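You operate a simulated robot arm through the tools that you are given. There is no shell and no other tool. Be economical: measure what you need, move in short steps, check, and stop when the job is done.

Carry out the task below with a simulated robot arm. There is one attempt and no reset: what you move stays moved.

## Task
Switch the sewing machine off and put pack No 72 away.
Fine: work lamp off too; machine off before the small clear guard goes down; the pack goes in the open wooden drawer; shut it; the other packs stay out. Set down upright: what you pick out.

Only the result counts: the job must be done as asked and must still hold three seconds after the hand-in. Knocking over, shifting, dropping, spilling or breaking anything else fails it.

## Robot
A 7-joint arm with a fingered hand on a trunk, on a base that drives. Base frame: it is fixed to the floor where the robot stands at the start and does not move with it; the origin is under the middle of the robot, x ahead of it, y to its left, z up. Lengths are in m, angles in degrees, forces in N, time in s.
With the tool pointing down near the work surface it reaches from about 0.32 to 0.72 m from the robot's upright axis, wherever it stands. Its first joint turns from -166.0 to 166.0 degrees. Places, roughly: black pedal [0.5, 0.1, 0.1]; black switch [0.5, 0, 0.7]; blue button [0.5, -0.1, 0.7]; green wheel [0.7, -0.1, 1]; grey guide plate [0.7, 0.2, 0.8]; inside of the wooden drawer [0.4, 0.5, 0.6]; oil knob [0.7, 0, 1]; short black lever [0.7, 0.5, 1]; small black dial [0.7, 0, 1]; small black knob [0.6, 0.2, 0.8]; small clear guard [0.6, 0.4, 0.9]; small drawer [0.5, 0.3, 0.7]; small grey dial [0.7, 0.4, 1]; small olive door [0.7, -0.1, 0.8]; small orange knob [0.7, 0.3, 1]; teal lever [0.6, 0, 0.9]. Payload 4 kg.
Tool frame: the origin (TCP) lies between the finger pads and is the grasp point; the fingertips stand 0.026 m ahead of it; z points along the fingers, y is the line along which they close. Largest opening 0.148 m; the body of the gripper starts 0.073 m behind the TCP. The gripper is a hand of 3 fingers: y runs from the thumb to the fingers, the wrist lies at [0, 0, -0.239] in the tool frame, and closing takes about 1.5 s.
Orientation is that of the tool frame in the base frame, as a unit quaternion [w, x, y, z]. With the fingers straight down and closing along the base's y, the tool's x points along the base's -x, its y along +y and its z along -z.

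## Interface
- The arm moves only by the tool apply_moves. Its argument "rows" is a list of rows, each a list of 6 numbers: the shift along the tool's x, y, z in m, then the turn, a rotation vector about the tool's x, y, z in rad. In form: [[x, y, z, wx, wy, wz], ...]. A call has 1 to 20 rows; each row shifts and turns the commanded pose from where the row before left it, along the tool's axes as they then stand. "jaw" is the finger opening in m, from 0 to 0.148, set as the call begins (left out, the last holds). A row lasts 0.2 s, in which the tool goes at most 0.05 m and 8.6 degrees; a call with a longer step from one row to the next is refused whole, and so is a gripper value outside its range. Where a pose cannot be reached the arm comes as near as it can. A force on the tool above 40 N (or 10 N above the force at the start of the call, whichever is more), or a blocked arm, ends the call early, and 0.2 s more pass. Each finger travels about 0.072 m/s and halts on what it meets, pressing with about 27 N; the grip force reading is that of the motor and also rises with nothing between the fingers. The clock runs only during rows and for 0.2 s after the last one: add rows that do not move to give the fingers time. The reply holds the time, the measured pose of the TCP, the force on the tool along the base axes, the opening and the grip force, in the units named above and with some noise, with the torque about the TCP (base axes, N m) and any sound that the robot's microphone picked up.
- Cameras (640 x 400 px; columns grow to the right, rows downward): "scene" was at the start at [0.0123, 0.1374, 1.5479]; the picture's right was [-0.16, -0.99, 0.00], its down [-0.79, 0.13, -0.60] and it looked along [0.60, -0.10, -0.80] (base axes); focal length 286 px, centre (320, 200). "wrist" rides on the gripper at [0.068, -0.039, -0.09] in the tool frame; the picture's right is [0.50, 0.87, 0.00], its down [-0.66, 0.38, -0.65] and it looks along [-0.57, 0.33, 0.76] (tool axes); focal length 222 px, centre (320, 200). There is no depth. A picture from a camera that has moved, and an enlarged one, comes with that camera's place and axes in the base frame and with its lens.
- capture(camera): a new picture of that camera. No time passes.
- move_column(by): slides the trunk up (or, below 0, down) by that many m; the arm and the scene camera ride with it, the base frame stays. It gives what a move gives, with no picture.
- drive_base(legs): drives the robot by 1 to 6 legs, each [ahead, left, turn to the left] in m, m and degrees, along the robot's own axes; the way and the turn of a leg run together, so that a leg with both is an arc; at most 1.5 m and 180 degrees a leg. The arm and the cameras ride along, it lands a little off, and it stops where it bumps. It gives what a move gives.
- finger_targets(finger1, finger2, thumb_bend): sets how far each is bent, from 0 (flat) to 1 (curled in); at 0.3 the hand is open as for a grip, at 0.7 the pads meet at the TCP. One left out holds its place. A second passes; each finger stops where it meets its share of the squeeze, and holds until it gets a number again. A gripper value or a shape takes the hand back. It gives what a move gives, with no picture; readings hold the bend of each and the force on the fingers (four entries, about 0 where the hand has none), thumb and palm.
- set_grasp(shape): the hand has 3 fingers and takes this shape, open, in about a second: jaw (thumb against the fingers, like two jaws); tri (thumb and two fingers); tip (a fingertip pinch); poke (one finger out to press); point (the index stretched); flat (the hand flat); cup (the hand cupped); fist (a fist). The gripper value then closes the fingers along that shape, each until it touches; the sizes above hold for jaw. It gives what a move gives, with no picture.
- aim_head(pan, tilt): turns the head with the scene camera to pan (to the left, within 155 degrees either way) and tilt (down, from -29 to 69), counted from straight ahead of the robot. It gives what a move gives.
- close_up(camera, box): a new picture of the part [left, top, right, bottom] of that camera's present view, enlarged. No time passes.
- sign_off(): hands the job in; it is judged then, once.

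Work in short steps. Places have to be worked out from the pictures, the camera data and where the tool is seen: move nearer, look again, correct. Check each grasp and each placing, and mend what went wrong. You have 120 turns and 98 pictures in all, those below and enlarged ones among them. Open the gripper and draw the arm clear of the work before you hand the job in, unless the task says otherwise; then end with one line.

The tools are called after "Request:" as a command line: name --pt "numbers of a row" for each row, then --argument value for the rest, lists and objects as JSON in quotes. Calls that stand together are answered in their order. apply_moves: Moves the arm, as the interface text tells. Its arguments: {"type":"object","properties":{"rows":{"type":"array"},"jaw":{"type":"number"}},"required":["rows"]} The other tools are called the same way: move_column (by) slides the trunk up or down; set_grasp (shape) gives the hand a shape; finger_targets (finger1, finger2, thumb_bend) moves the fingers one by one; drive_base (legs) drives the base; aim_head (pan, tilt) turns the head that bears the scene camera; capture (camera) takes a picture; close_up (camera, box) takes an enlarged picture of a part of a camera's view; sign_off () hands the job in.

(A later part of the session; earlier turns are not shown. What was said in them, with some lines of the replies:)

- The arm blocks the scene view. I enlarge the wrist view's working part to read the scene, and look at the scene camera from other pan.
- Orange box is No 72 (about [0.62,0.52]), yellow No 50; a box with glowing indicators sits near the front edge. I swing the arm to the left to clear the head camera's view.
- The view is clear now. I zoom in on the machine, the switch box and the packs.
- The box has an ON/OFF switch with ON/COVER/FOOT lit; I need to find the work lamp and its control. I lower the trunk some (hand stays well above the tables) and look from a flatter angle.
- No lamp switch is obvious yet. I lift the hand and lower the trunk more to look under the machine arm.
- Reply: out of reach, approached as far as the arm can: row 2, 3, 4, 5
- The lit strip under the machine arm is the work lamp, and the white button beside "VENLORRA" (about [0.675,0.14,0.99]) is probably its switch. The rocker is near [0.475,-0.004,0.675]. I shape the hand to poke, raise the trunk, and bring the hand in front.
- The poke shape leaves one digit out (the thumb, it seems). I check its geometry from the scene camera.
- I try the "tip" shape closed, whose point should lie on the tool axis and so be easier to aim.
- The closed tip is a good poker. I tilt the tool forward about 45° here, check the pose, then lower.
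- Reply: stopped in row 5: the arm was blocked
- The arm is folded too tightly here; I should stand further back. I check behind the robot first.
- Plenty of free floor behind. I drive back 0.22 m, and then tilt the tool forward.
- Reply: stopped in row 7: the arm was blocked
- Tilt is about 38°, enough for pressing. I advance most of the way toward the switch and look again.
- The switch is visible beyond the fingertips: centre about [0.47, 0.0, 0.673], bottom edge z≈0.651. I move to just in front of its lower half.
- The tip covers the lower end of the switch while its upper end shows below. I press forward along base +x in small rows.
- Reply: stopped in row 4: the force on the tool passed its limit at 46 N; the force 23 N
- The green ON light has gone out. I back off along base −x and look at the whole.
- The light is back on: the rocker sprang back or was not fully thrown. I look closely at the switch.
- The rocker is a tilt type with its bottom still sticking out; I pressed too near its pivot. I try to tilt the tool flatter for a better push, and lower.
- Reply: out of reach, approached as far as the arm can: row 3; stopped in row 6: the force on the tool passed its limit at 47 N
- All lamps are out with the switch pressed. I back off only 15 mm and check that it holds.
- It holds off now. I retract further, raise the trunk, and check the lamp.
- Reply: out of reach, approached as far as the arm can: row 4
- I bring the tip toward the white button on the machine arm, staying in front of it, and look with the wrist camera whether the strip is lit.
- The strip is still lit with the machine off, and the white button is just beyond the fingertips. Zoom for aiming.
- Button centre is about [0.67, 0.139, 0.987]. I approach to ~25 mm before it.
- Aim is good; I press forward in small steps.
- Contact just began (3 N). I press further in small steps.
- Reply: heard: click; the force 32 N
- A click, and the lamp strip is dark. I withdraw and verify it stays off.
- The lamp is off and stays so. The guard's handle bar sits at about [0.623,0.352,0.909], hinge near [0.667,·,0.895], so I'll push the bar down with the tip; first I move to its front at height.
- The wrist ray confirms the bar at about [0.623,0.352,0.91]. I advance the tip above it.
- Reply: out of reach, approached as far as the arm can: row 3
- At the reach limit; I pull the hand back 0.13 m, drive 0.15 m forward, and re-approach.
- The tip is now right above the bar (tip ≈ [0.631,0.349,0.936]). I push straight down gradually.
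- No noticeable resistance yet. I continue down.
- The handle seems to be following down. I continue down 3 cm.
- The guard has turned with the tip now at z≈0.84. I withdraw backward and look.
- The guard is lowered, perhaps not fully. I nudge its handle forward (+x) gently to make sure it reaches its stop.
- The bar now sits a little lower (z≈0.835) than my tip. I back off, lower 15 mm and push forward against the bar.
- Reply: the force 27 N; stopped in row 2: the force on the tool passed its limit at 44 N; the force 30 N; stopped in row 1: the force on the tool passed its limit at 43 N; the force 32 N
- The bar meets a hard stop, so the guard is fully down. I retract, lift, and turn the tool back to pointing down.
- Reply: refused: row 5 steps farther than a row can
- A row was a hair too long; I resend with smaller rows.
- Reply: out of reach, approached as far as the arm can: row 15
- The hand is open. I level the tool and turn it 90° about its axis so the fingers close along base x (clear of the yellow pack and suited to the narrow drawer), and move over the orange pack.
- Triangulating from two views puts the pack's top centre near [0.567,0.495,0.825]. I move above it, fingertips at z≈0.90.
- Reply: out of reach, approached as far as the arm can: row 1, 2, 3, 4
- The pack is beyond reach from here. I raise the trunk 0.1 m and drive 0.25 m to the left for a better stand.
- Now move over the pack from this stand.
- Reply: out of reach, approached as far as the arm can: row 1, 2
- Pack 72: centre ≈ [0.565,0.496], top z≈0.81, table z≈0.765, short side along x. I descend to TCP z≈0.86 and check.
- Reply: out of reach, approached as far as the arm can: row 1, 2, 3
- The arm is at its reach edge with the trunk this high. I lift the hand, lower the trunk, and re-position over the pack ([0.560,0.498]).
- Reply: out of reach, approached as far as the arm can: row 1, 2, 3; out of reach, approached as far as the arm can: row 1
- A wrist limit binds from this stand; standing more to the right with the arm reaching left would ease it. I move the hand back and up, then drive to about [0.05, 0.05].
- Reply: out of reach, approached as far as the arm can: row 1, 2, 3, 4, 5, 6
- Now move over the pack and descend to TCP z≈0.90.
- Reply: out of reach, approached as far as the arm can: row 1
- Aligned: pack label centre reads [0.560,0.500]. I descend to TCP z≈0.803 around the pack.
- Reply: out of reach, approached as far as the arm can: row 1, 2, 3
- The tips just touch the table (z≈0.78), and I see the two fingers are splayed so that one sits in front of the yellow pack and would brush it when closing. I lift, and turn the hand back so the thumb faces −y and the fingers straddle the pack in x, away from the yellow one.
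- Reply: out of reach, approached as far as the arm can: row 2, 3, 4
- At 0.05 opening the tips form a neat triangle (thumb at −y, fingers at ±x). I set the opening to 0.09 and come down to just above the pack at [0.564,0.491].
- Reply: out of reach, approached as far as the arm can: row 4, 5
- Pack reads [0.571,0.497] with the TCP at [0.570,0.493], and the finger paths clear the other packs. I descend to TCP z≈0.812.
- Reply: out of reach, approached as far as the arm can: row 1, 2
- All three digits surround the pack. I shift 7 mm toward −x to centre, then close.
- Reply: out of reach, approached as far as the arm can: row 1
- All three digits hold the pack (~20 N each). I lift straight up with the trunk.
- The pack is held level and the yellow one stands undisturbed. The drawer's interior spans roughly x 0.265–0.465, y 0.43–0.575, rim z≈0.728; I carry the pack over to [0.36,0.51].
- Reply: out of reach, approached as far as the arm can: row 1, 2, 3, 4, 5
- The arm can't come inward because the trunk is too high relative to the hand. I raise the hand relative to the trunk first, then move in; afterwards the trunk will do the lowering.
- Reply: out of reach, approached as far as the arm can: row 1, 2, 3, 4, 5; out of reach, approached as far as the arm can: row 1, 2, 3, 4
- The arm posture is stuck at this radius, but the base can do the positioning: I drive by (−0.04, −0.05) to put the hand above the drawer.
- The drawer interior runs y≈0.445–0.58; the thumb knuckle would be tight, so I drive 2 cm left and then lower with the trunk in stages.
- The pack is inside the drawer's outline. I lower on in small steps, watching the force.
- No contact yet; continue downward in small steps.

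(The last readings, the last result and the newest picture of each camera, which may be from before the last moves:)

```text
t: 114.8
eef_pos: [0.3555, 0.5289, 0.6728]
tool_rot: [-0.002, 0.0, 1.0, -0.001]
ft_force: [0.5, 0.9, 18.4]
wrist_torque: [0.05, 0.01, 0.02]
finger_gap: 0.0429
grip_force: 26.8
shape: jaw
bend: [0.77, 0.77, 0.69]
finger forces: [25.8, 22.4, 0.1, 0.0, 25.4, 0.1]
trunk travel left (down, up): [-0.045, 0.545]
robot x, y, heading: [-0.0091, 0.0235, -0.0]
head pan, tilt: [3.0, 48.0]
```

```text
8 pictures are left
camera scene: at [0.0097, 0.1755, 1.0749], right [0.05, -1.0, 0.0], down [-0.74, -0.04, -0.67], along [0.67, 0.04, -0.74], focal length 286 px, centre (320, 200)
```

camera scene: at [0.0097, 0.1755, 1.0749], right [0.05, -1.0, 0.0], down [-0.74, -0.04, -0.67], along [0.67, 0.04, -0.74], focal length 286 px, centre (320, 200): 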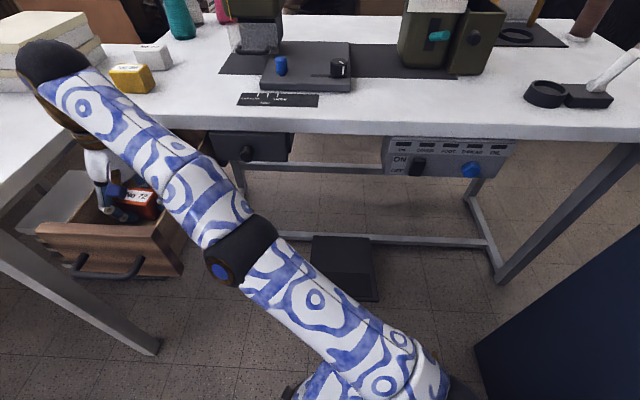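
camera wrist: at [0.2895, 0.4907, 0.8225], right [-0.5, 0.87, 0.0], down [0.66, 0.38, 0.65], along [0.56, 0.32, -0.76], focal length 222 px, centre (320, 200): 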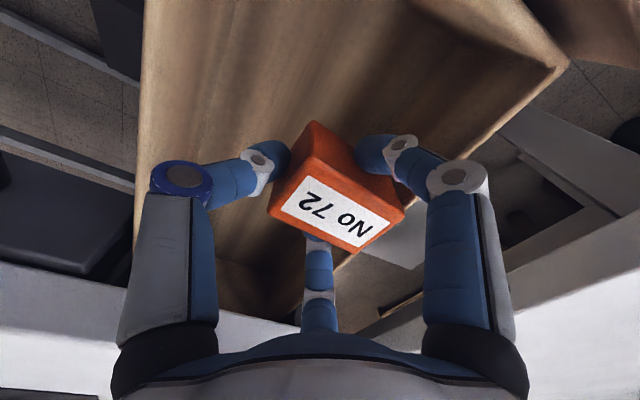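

Contact with the drawer floor (18 N). I ease up 2 mm and open gently to 0.075.

Request:
move_column --by 0.003

Request:
apply_moves --pt "0 0 0 0 0 0" --pt "0 0 0 0 0 0" --pt "0 0 0 0 0 0" --pt "0 0 0 0 0 0" --pt "0 0 0 0 0 0" --jaw 0.075

Request:
capture --camera "wrist"

```text
t: 115.3
eef_pos: [0.3554, 0.5284, 0.6728]
tool_rot: [-0.003, -0.001, 1.0, -0.003]
ft_force: [-0.6, 0.3, 7.5]
wrist_torque: [0.07, 0.01, 0.04]
finger_gap: 0.0427
grip_force: 26.5
shape: jaw
bend: [0.77, 0.77, 0.69]
finger forces: [25.4, 21.6, 0.1, 0.1, 25.3, 0.1]
trunk travel left (down, up): [-0.048, 0.542]
robot x, y, heading: [-0.0056, 0.0204, -0.2]
head pan, tilt: [3.0, 48.0]
```

```text
t: 116.5
eef_pos: [0.3559, 0.5288, 0.6734]
tool_rot: [-0.003, -0.002, 1.0, -0.004]
ft_force: [-0.8, -0.2, -0.2]
wrist_torque: [-0.04, -0.04, 0.05]
finger_gap: 0.0745
grip_force: 0.1
shape: jaw
bend: [0.36, 0.36, 0.7]
finger forces: [0.1, 0.0, 0.0, 0.0, 0.0, 0.0]
trunk travel left (down, up): [-0.048, 0.542]
robot x, y, heading: [-0.0033, 0.0259, 0.1]
head pan, tilt: [3.0, 48.0]
```

```text
7 pictures are left
camera wrist: at [0.2895, 0.4907, 0.7654], right [-0.5, 0.87, 0.0], down [0.66, 0.38, 0.65], along [0.56, 0.32, -0.76], focal length 222 px, centre (320, 200)
```

wrist: 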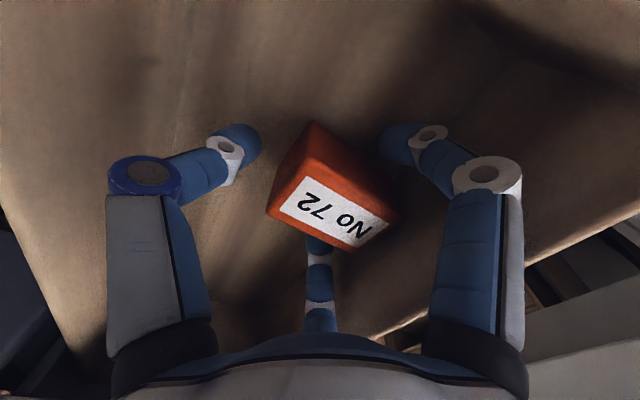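

The pack stands upright in the drawer. I raise the hand out, close the fingers, and drive back so the hand is in front of the drawer.

Request:
move_column --by 0.2

Request:
apply_moves --pt "0 0 0 0 0 0" --pt "0 0 0 0 0 0" --pt "0 0 0 0 0 0" --pt "0 0 0 0 0 0" --pt "0 0 0 0 0 0" --pt "0 0 0 0 0 0" --jaw 0

Request:
drive_base --legs '[[-0.24, -0.03, 0]]'

Request:
aim_head --pan 12 --tilt 45

Request:
capture --camera "scene"

```text
t: 118.7
eef_pos: [0.3549, 0.528, 0.8728]
tool_rot: [-0.004, 0.0, 1.0, -0.004]
ft_force: [0.6, -0.3, 0.0]
wrist_torque: [0.03, 0.02, 0.03]
finger_gap: 0.0743
grip_force: 0.1
shape: jaw
bend: [0.36, 0.36, 0.7]
finger forces: [0.1, 0.0, 0.1, 0.0, 0.0, 0.0]
trunk travel left (down, up): [-0.248, 0.342]
robot x, y, heading: [-0.0093, 0.0233, -0.1]
head pan, tilt: [3.0, 48.0]
```

```text
t: 120.1
eef_pos: [0.3564, 0.5279, 0.8739]
tool_rot: [-0.003, -0.001, 1.0, -0.003]
ft_force: [0.8, 0.1, -0.6]
wrist_torque: [-0.03, 0.01, 0.02]
finger_gap: 0.0003
grip_force: 26.2
shape: jaw
bend: [0.7, 0.7, 0.7]
finger forces: [0.0, 0.0, 0.1, 0.0, 0.0, 0.0]
trunk travel left (down, up): [-0.248, 0.342]
robot x, y, heading: [-0.0091, 0.0221, -0.1]
head pan, tilt: [3.0, 48.0]
```

```text
t: 121.8
eef_pos: [0.1195, 0.4991, 0.8737]
tool_rot: [-0.004, -0.001, 1.0, -0.004]
ft_force: [0.4, 0.2, 0.1]
wrist_torque: [0.01, 0.02, 0.0]
finger_gap: 0.0001
grip_force: 26.9
shape: jaw
bend: [0.7, 0.7, 0.7]
finger forces: [0.0, 0.1, 0.0, 0.0, 0.0, 0.0]
trunk travel left (down, up): [-0.248, 0.342]
robot x, y, heading: [-0.246, -0.0076, 0.0]
head pan, tilt: [3.0, 48.0]
```

```text
t: 122.5
eef_pos: [0.1188, 0.4975, 0.8743]
tool_rot: [-0.003, 0.0, 1.0, -0.003]
ft_force: [0.5, 0.9, -0.4]
wrist_torque: [0.03, 0.0, 0.0]
finger_gap: 0.0001
grip_force: 26.4
shape: jaw
bend: [0.7, 0.7, 0.7]
finger forces: [0.1, 0.1, 0.1, 0.0, 0.1, 0.0]
trunk travel left (down, up): [-0.248, 0.342]
robot x, y, heading: [-0.2477, -0.0028, -0.3]
head pan, tilt: [12.0, 45.0]
```

```text
6 pictures are left
camera scene: at [-0.2265, 0.1595, 1.2816], right [0.21, -0.98, 0.0], down [-0.69, -0.15, -0.71], along [0.69, 0.14, -0.71], focal length 286 px, centre (320, 200)
```

scene: 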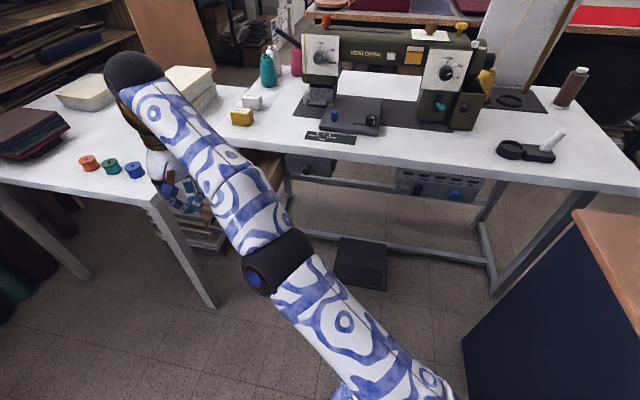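

The hand is in front of the drawer. I lower it to TCP z≈0.70 and look with the wrist camera before pushing.

Request:
move_column --by -0.174

Request:
capture --camera "wrist"

```text
t: 124.5
eef_pos: [0.1184, 0.4984, 0.7004]
tool_rot: [-0.004, 0.0, 1.0, -0.003]
ft_force: [-0.1, 0.3, 0.5]
wrist_torque: [0.0, 0.03, -0.01]
finger_gap: 0.0002
grip_force: 27.1
shape: jaw
bend: [0.7, 0.7, 0.7]
finger forces: [0.0, 0.1, 0.0, 0.1, 0.0, 0.0]
trunk travel left (down, up): [-0.074, 0.516]
robot x, y, heading: [-0.247, -0.0048, -0.0]
head pan, tilt: [12.0, 45.0]
```

```text
5 pictures are left
camera wrist: at [0.0525, 0.4604, 0.7915], right [-0.5, 0.87, 0.0], down [0.66, 0.38, 0.65], along [0.56, 0.32, -0.76], focal length 222 px, centre (320, 200)
```

wrist: 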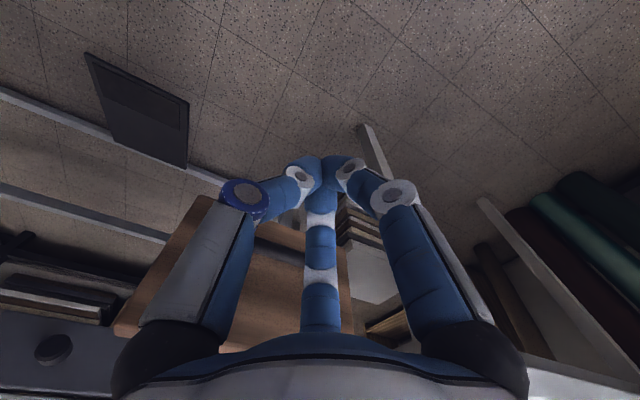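

The drawer front is straight ahead, centred on the hand. I drive forward to push it, in stages.

Request:
drive_base --legs '[[0.12, 0, 0]]'

Request:
drive_base --legs '[[0.08, 0, 0]]'

Request:
capture --camera "scene"

```text
t: 125.7
eef_pos: [0.2375, 0.4974, 0.6999]
tool_rot: [-0.003, 0.001, 1.0, -0.004]
ft_force: [-0.1, 0.3, 0.2]
wrist_torque: [0.01, 0.0, -0.01]
finger_gap: 0.0001
grip_force: 27.4
shape: jaw
bend: [0.7, 0.7, 0.7]
finger forces: [0.0, 0.0, 0.1, 0.0, 0.0, 0.0]
trunk travel left (down, up): [-0.074, 0.516]
robot x, y, heading: [-0.1321, -0.0092, -0.3]
head pan, tilt: [12.0, 45.0]
```

```text
t: 126.8
eef_pos: [0.3194, 0.4982, 0.7003]
tool_rot: [-0.003, 0.001, 1.0, -0.004]
ft_force: [-0.8, 0.6, 0.2]
wrist_torque: [-0.05, 0.03, -0.01]
finger_gap: 0.0
grip_force: 27.0
shape: jaw
bend: [0.7, 0.7, 0.7]
finger forces: [0.0, 0.0, 0.1, 0.0, 0.0, 0.1]
trunk travel left (down, up): [-0.074, 0.516]
robot x, y, heading: [-0.0479, -0.0096, -0.2]
head pan, tilt: [12.0, 45.0]
```

```text
4 pictures are left
camera scene: at [-0.0271, 0.159, 1.1076], right [0.2, -0.98, 0.0], down [-0.69, -0.14, -0.71], along [0.69, 0.14, -0.71], focal length 286 px, centre (320, 200)
```

scene: 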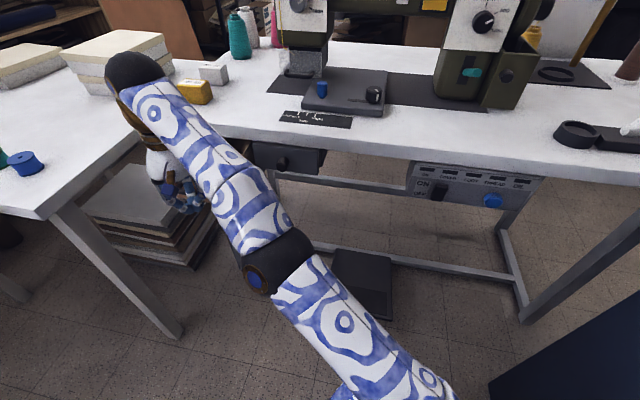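

The drawer is moving in without resistance. I push on in smaller stages, watching the force.

Request:
drive_base --legs '[[0.05, 0, 0]]'

Request:
drive_base --legs '[[0.02, 0, 0]]'

Request:
close_up --camera "wrist" --box '[0, 0, 640, 400]'

```text
t: 127.7
eef_pos: [0.3683, 0.4968, 0.7004]
tool_rot: [-0.003, 0.001, 1.0, -0.005]
ft_force: [-0.4, 0.3, 1.3]
wrist_torque: [0.02, -0.02, -0.02]
finger_gap: 0.0
grip_force: 27.2
shape: jaw
bend: [0.7, 0.7, 0.7]
finger forces: [0.1, 0.0, 0.0, 0.0, 0.0, 0.0]
trunk travel left (down, up): [-0.074, 0.516]
robot x, y, heading: [0.001, -0.0083, -0.1]
head pan, tilt: [12.0, 45.0]
```

```text
t: 128.5
eef_pos: [0.3877, 0.4974, 0.6997]
tool_rot: [-0.003, 0.001, 1.0, -0.005]
ft_force: [0.6, -1.3, 0.6]
wrist_torque: [-0.01, -0.02, 0.01]
finger_gap: 0.0
grip_force: 26.8
shape: jaw
bend: [0.7, 0.7, 0.7]
finger forces: [0.0, 0.0, 0.0, 0.0, 0.0, 0.1]
trunk travel left (down, up): [-0.074, 0.516]
robot x, y, heading: [0.02, -0.0085, -0.0]
head pan, tilt: [12.0, 45.0]
```

```text
1.00 times, centred on (320, 200) of wrist (not enlarged: the box is as wide or as high as the picture)
camera zoom: at [0.3223, 0.4593, 0.791], right [-0.5, 0.87, 0.0], down [0.66, 0.38, 0.65], along [0.56, 0.32, -0.76], focal length 222 px, centre (320, 200)
```

zoom: 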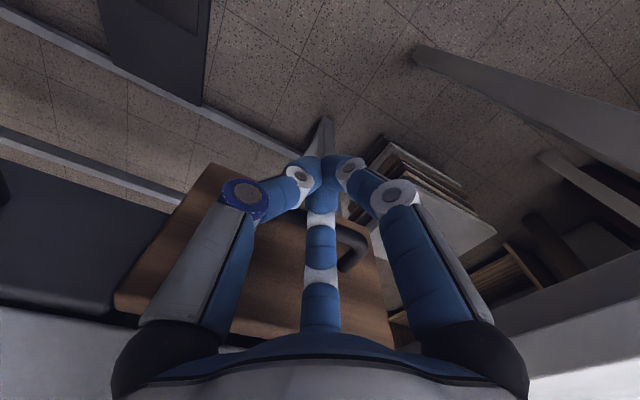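

The front panel is now around x≈0.46, near the table edge; the hand body still has ~4 cm to the table edge. I push another 2 cm and watch for the stop.

Request:
drive_base --legs '[[0.015, 0, 0]]'

Request:
drive_base --legs '[[0.012, 0, 0]]'

```text
t: 129.3
eef_pos: [0.4042, 0.4962, 0.7003]
tool_rot: [-0.004, 0.001, 1.0, -0.004]
ft_force: [-0.6, 0.9, -0.6]
wrist_torque: [0.04, 0.0, 0.03]
finger_gap: 0.0
grip_force: 26.9
shape: jaw
bend: [0.7, 0.7, 0.7]
finger forces: [0.0, 0.1, 0.0, 0.1, 0.0, 0.1]
trunk travel left (down, up): [-0.074, 0.516]
robot x, y, heading: [0.04, -0.0118, -0.2]
head pan, tilt: [12.0, 45.0]
```

```text
t: 130.0
eef_pos: [0.4151, 0.4963, 0.6999]
tool_rot: [-0.004, 0.001, 1.0, -0.003]
ft_force: [-11.8, 2.2, 11.9]
wrist_torque: [0.16, -0.12, 0.17]
finger_gap: 0.0002
grip_force: 26.9
shape: jaw
bend: [0.7, 0.7, 0.7]
finger forces: [0.0, 16.3, 0.0, 0.0, 0.0, 0.0]
trunk travel left (down, up): [-0.074, 0.516]
robot x, y, heading: [0.0484, -0.0055, -0.2]
head pan, tilt: [12.0, 45.0]
```

Resistance at the fingers: the drawer seems home. I back off 12 cm and look.

Request:
drive_base --legs '[[-0.14, 0, 0]]'

Request:
capture --camera "wrist"

```text
t: 131.3
eef_pos: [0.2753, 0.4972, 0.7002]
tool_rot: [-0.004, 0.001, 1.0, -0.004]
ft_force: [0.5, 0.7, -0.4]
wrist_torque: [0.03, 0.02, 0.02]
finger_gap: 0.0003
grip_force: 26.6
shape: jaw
bend: [0.7, 0.7, 0.7]
finger forces: [0.0, 0.0, 0.0, 0.0, 0.1, 0.1]
trunk travel left (down, up): [-0.074, 0.516]
robot x, y, heading: [-0.0929, -0.0107, -0.4]
head pan, tilt: [12.0, 45.0]
```

```text
2 pictures are left
camera wrist: at [0.2083, 0.4598, 0.7914], right [-0.5, 0.87, 0.0], down [0.66, 0.38, 0.65], along [0.56, 0.32, -0.76], focal length 222 px, centre (320, 200)
```

wrist: 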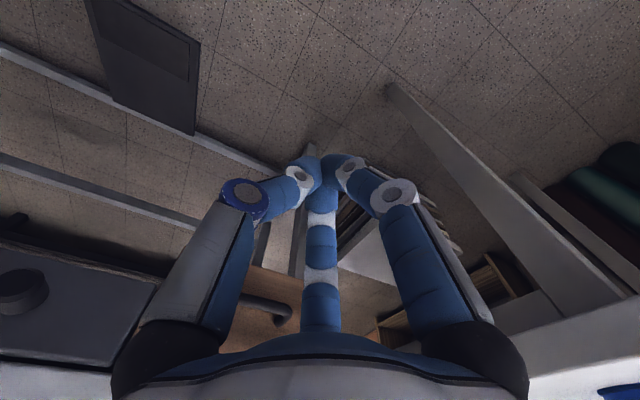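

The drawer front is now near the table edge. I raise the hand, back off and turn left so that the arm clears the head camera's view of the drawer.

Request:
move_column --by 0.15

Request:
drive_base --legs '[[-0.17, 0, 0], [0, 0, 50]]'

Request:
aim_head --pan -28 --tilt 32

Request:
close_up --camera "scene" --box '[120, 60, 520, 310]'

```text
t: 133.1
eef_pos: [0.2753, 0.4985, 0.8504]
tool_rot: [-0.004, 0.001, 1.0, -0.004]
ft_force: [0.1, 0.0, 0.8]
wrist_torque: [0.0, -0.02, 0.0]
finger_gap: 0.0001
grip_force: 26.9
shape: jaw
bend: [0.7, 0.7, 0.7]
finger forces: [0.0, 0.0, 0.1, 0.0, 0.1, 0.0]
trunk travel left (down, up): [-0.224, 0.366]
robot x, y, heading: [-0.0897, -0.0107, 0.2]
head pan, tilt: [12.0, 45.0]
```

```text
t: 136.8
eef_pos: [-0.411, 0.5994, 0.8488]
tool_rot: [-0.002, -0.421, 0.907, -0.005]
ft_force: [0.5, 0.8, -0.8]
wrist_torque: [0.0, -0.01, -0.03]
finger_gap: 0.0002
grip_force: 27.2
shape: jaw
bend: [0.7, 0.7, 0.7]
finger forces: [0.0, 0.1, 0.1, 0.0, 0.1, 0.0]
trunk travel left (down, up): [-0.224, 0.366]
robot x, y, heading: [-0.2597, -0.0045, 49.7]
head pan, tilt: [12.0, 45.0]
```

```text
t: 137.9
eef_pos: [-0.4117, 0.5988, 0.849]
tool_rot: [-0.002, -0.422, 0.907, -0.004]
ft_force: [0.7, 0.1, -0.5]
wrist_torque: [0.0, 0.01, 0.0]
finger_gap: 0.0003
grip_force: 27.6
shape: jaw
bend: [0.7, 0.7, 0.7]
finger forces: [0.1, 0.0, 0.0, 0.0, 0.0, 0.0]
trunk travel left (down, up): [-0.224, 0.366]
robot x, y, heading: [-0.2573, -0.0018, 49.8]
head pan, tilt: [-28.0, 32.0]
```

```text
1.60 times, centred on (320, 185) of scene
camera zoom: at [-0.3319, 0.0769, 1.2771], right [0.37, -0.93, 0.0], down [-0.49, -0.2, -0.85], along [0.79, 0.31, -0.53], focal length 458 px, centre (320, 224)
```

zoom: 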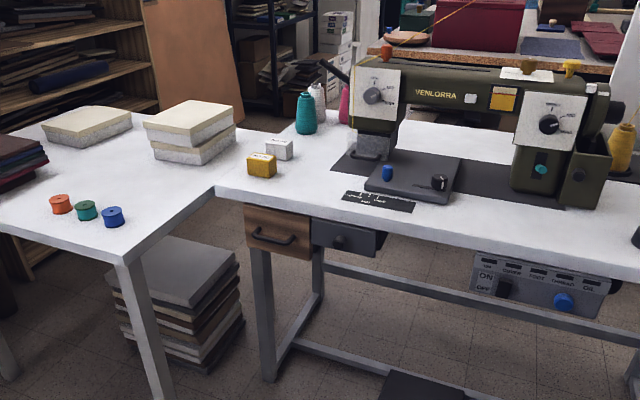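

The drawer looks shut, both other packs stand, lights and lamp are off, guard is down. I use the last picture to check the drawer closely.

Request:
close_up --camera "scene" --box '[255, 165, 375, 235]'

```text
5.33 times, centred on (315, 200) of scene
camera zoom: at [-0.3319, 0.0769, 1.2771], right [0.37, -0.93, 0.0], down [-0.49, -0.2, -0.85], along [0.79, 0.31, -0.53], focal length 1528 px, centre (347, 200)
```

zoom: 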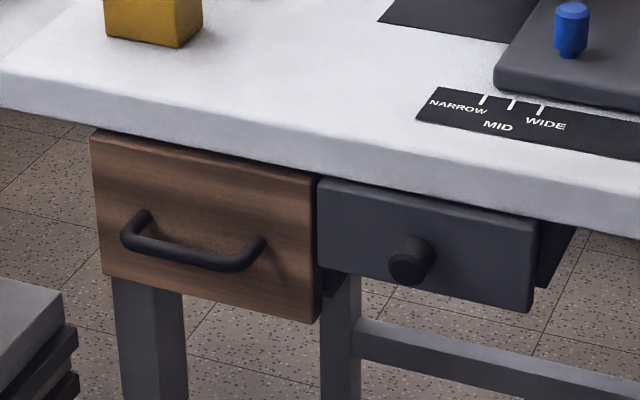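

The drawer front sits level with the neighbouring drawer, and the last push ended on the handle at a hard stop, so it is shut. I open the hand in the clear and hand in.

Request:
apply_moves --pt "0 0 0 0 0 0" --pt "0 0 0 0 0 0" --pt "0 0 0 0 0 0" --pt "0 0 0 0 0 0" --pt "0 0 0 0 0 0" --pt "0 0 0 0 0 0" --pt "0 0 0 0 0 0" --jaw 0.12

Request:
sign_off

```text
t: 139.5
eef_pos: [-0.4113, 0.5974, 0.8502]
tool_rot: [-0.002, -0.422, 0.907, -0.005]
ft_force: [-0.4, 0.6, 0.0]
wrist_torque: [0.01, -0.01, -0.02]
finger_gap: 0.1196
grip_force: 0.1
shape: jaw
bend: [0.25, 0.25, 0.46]
finger forces: [0.0, 0.0, 0.1, 0.1, 0.0, 0.0]
trunk travel left (down, up): [-0.224, 0.366]
robot x, y, heading: [-0.2593, -0.009, 49.9]
head pan, tilt: [-28.0, 32.0]
```

```text
The job is handed in.
```

The sewing machine was switched off first, then the work lamp; the clear guard is down, and pack No 72 stands upright in the wooden drawer. The drawer is shut, judged by its hitting a stop and lining up with the drawer beside it. Packs No 50 and No 20 are still out.
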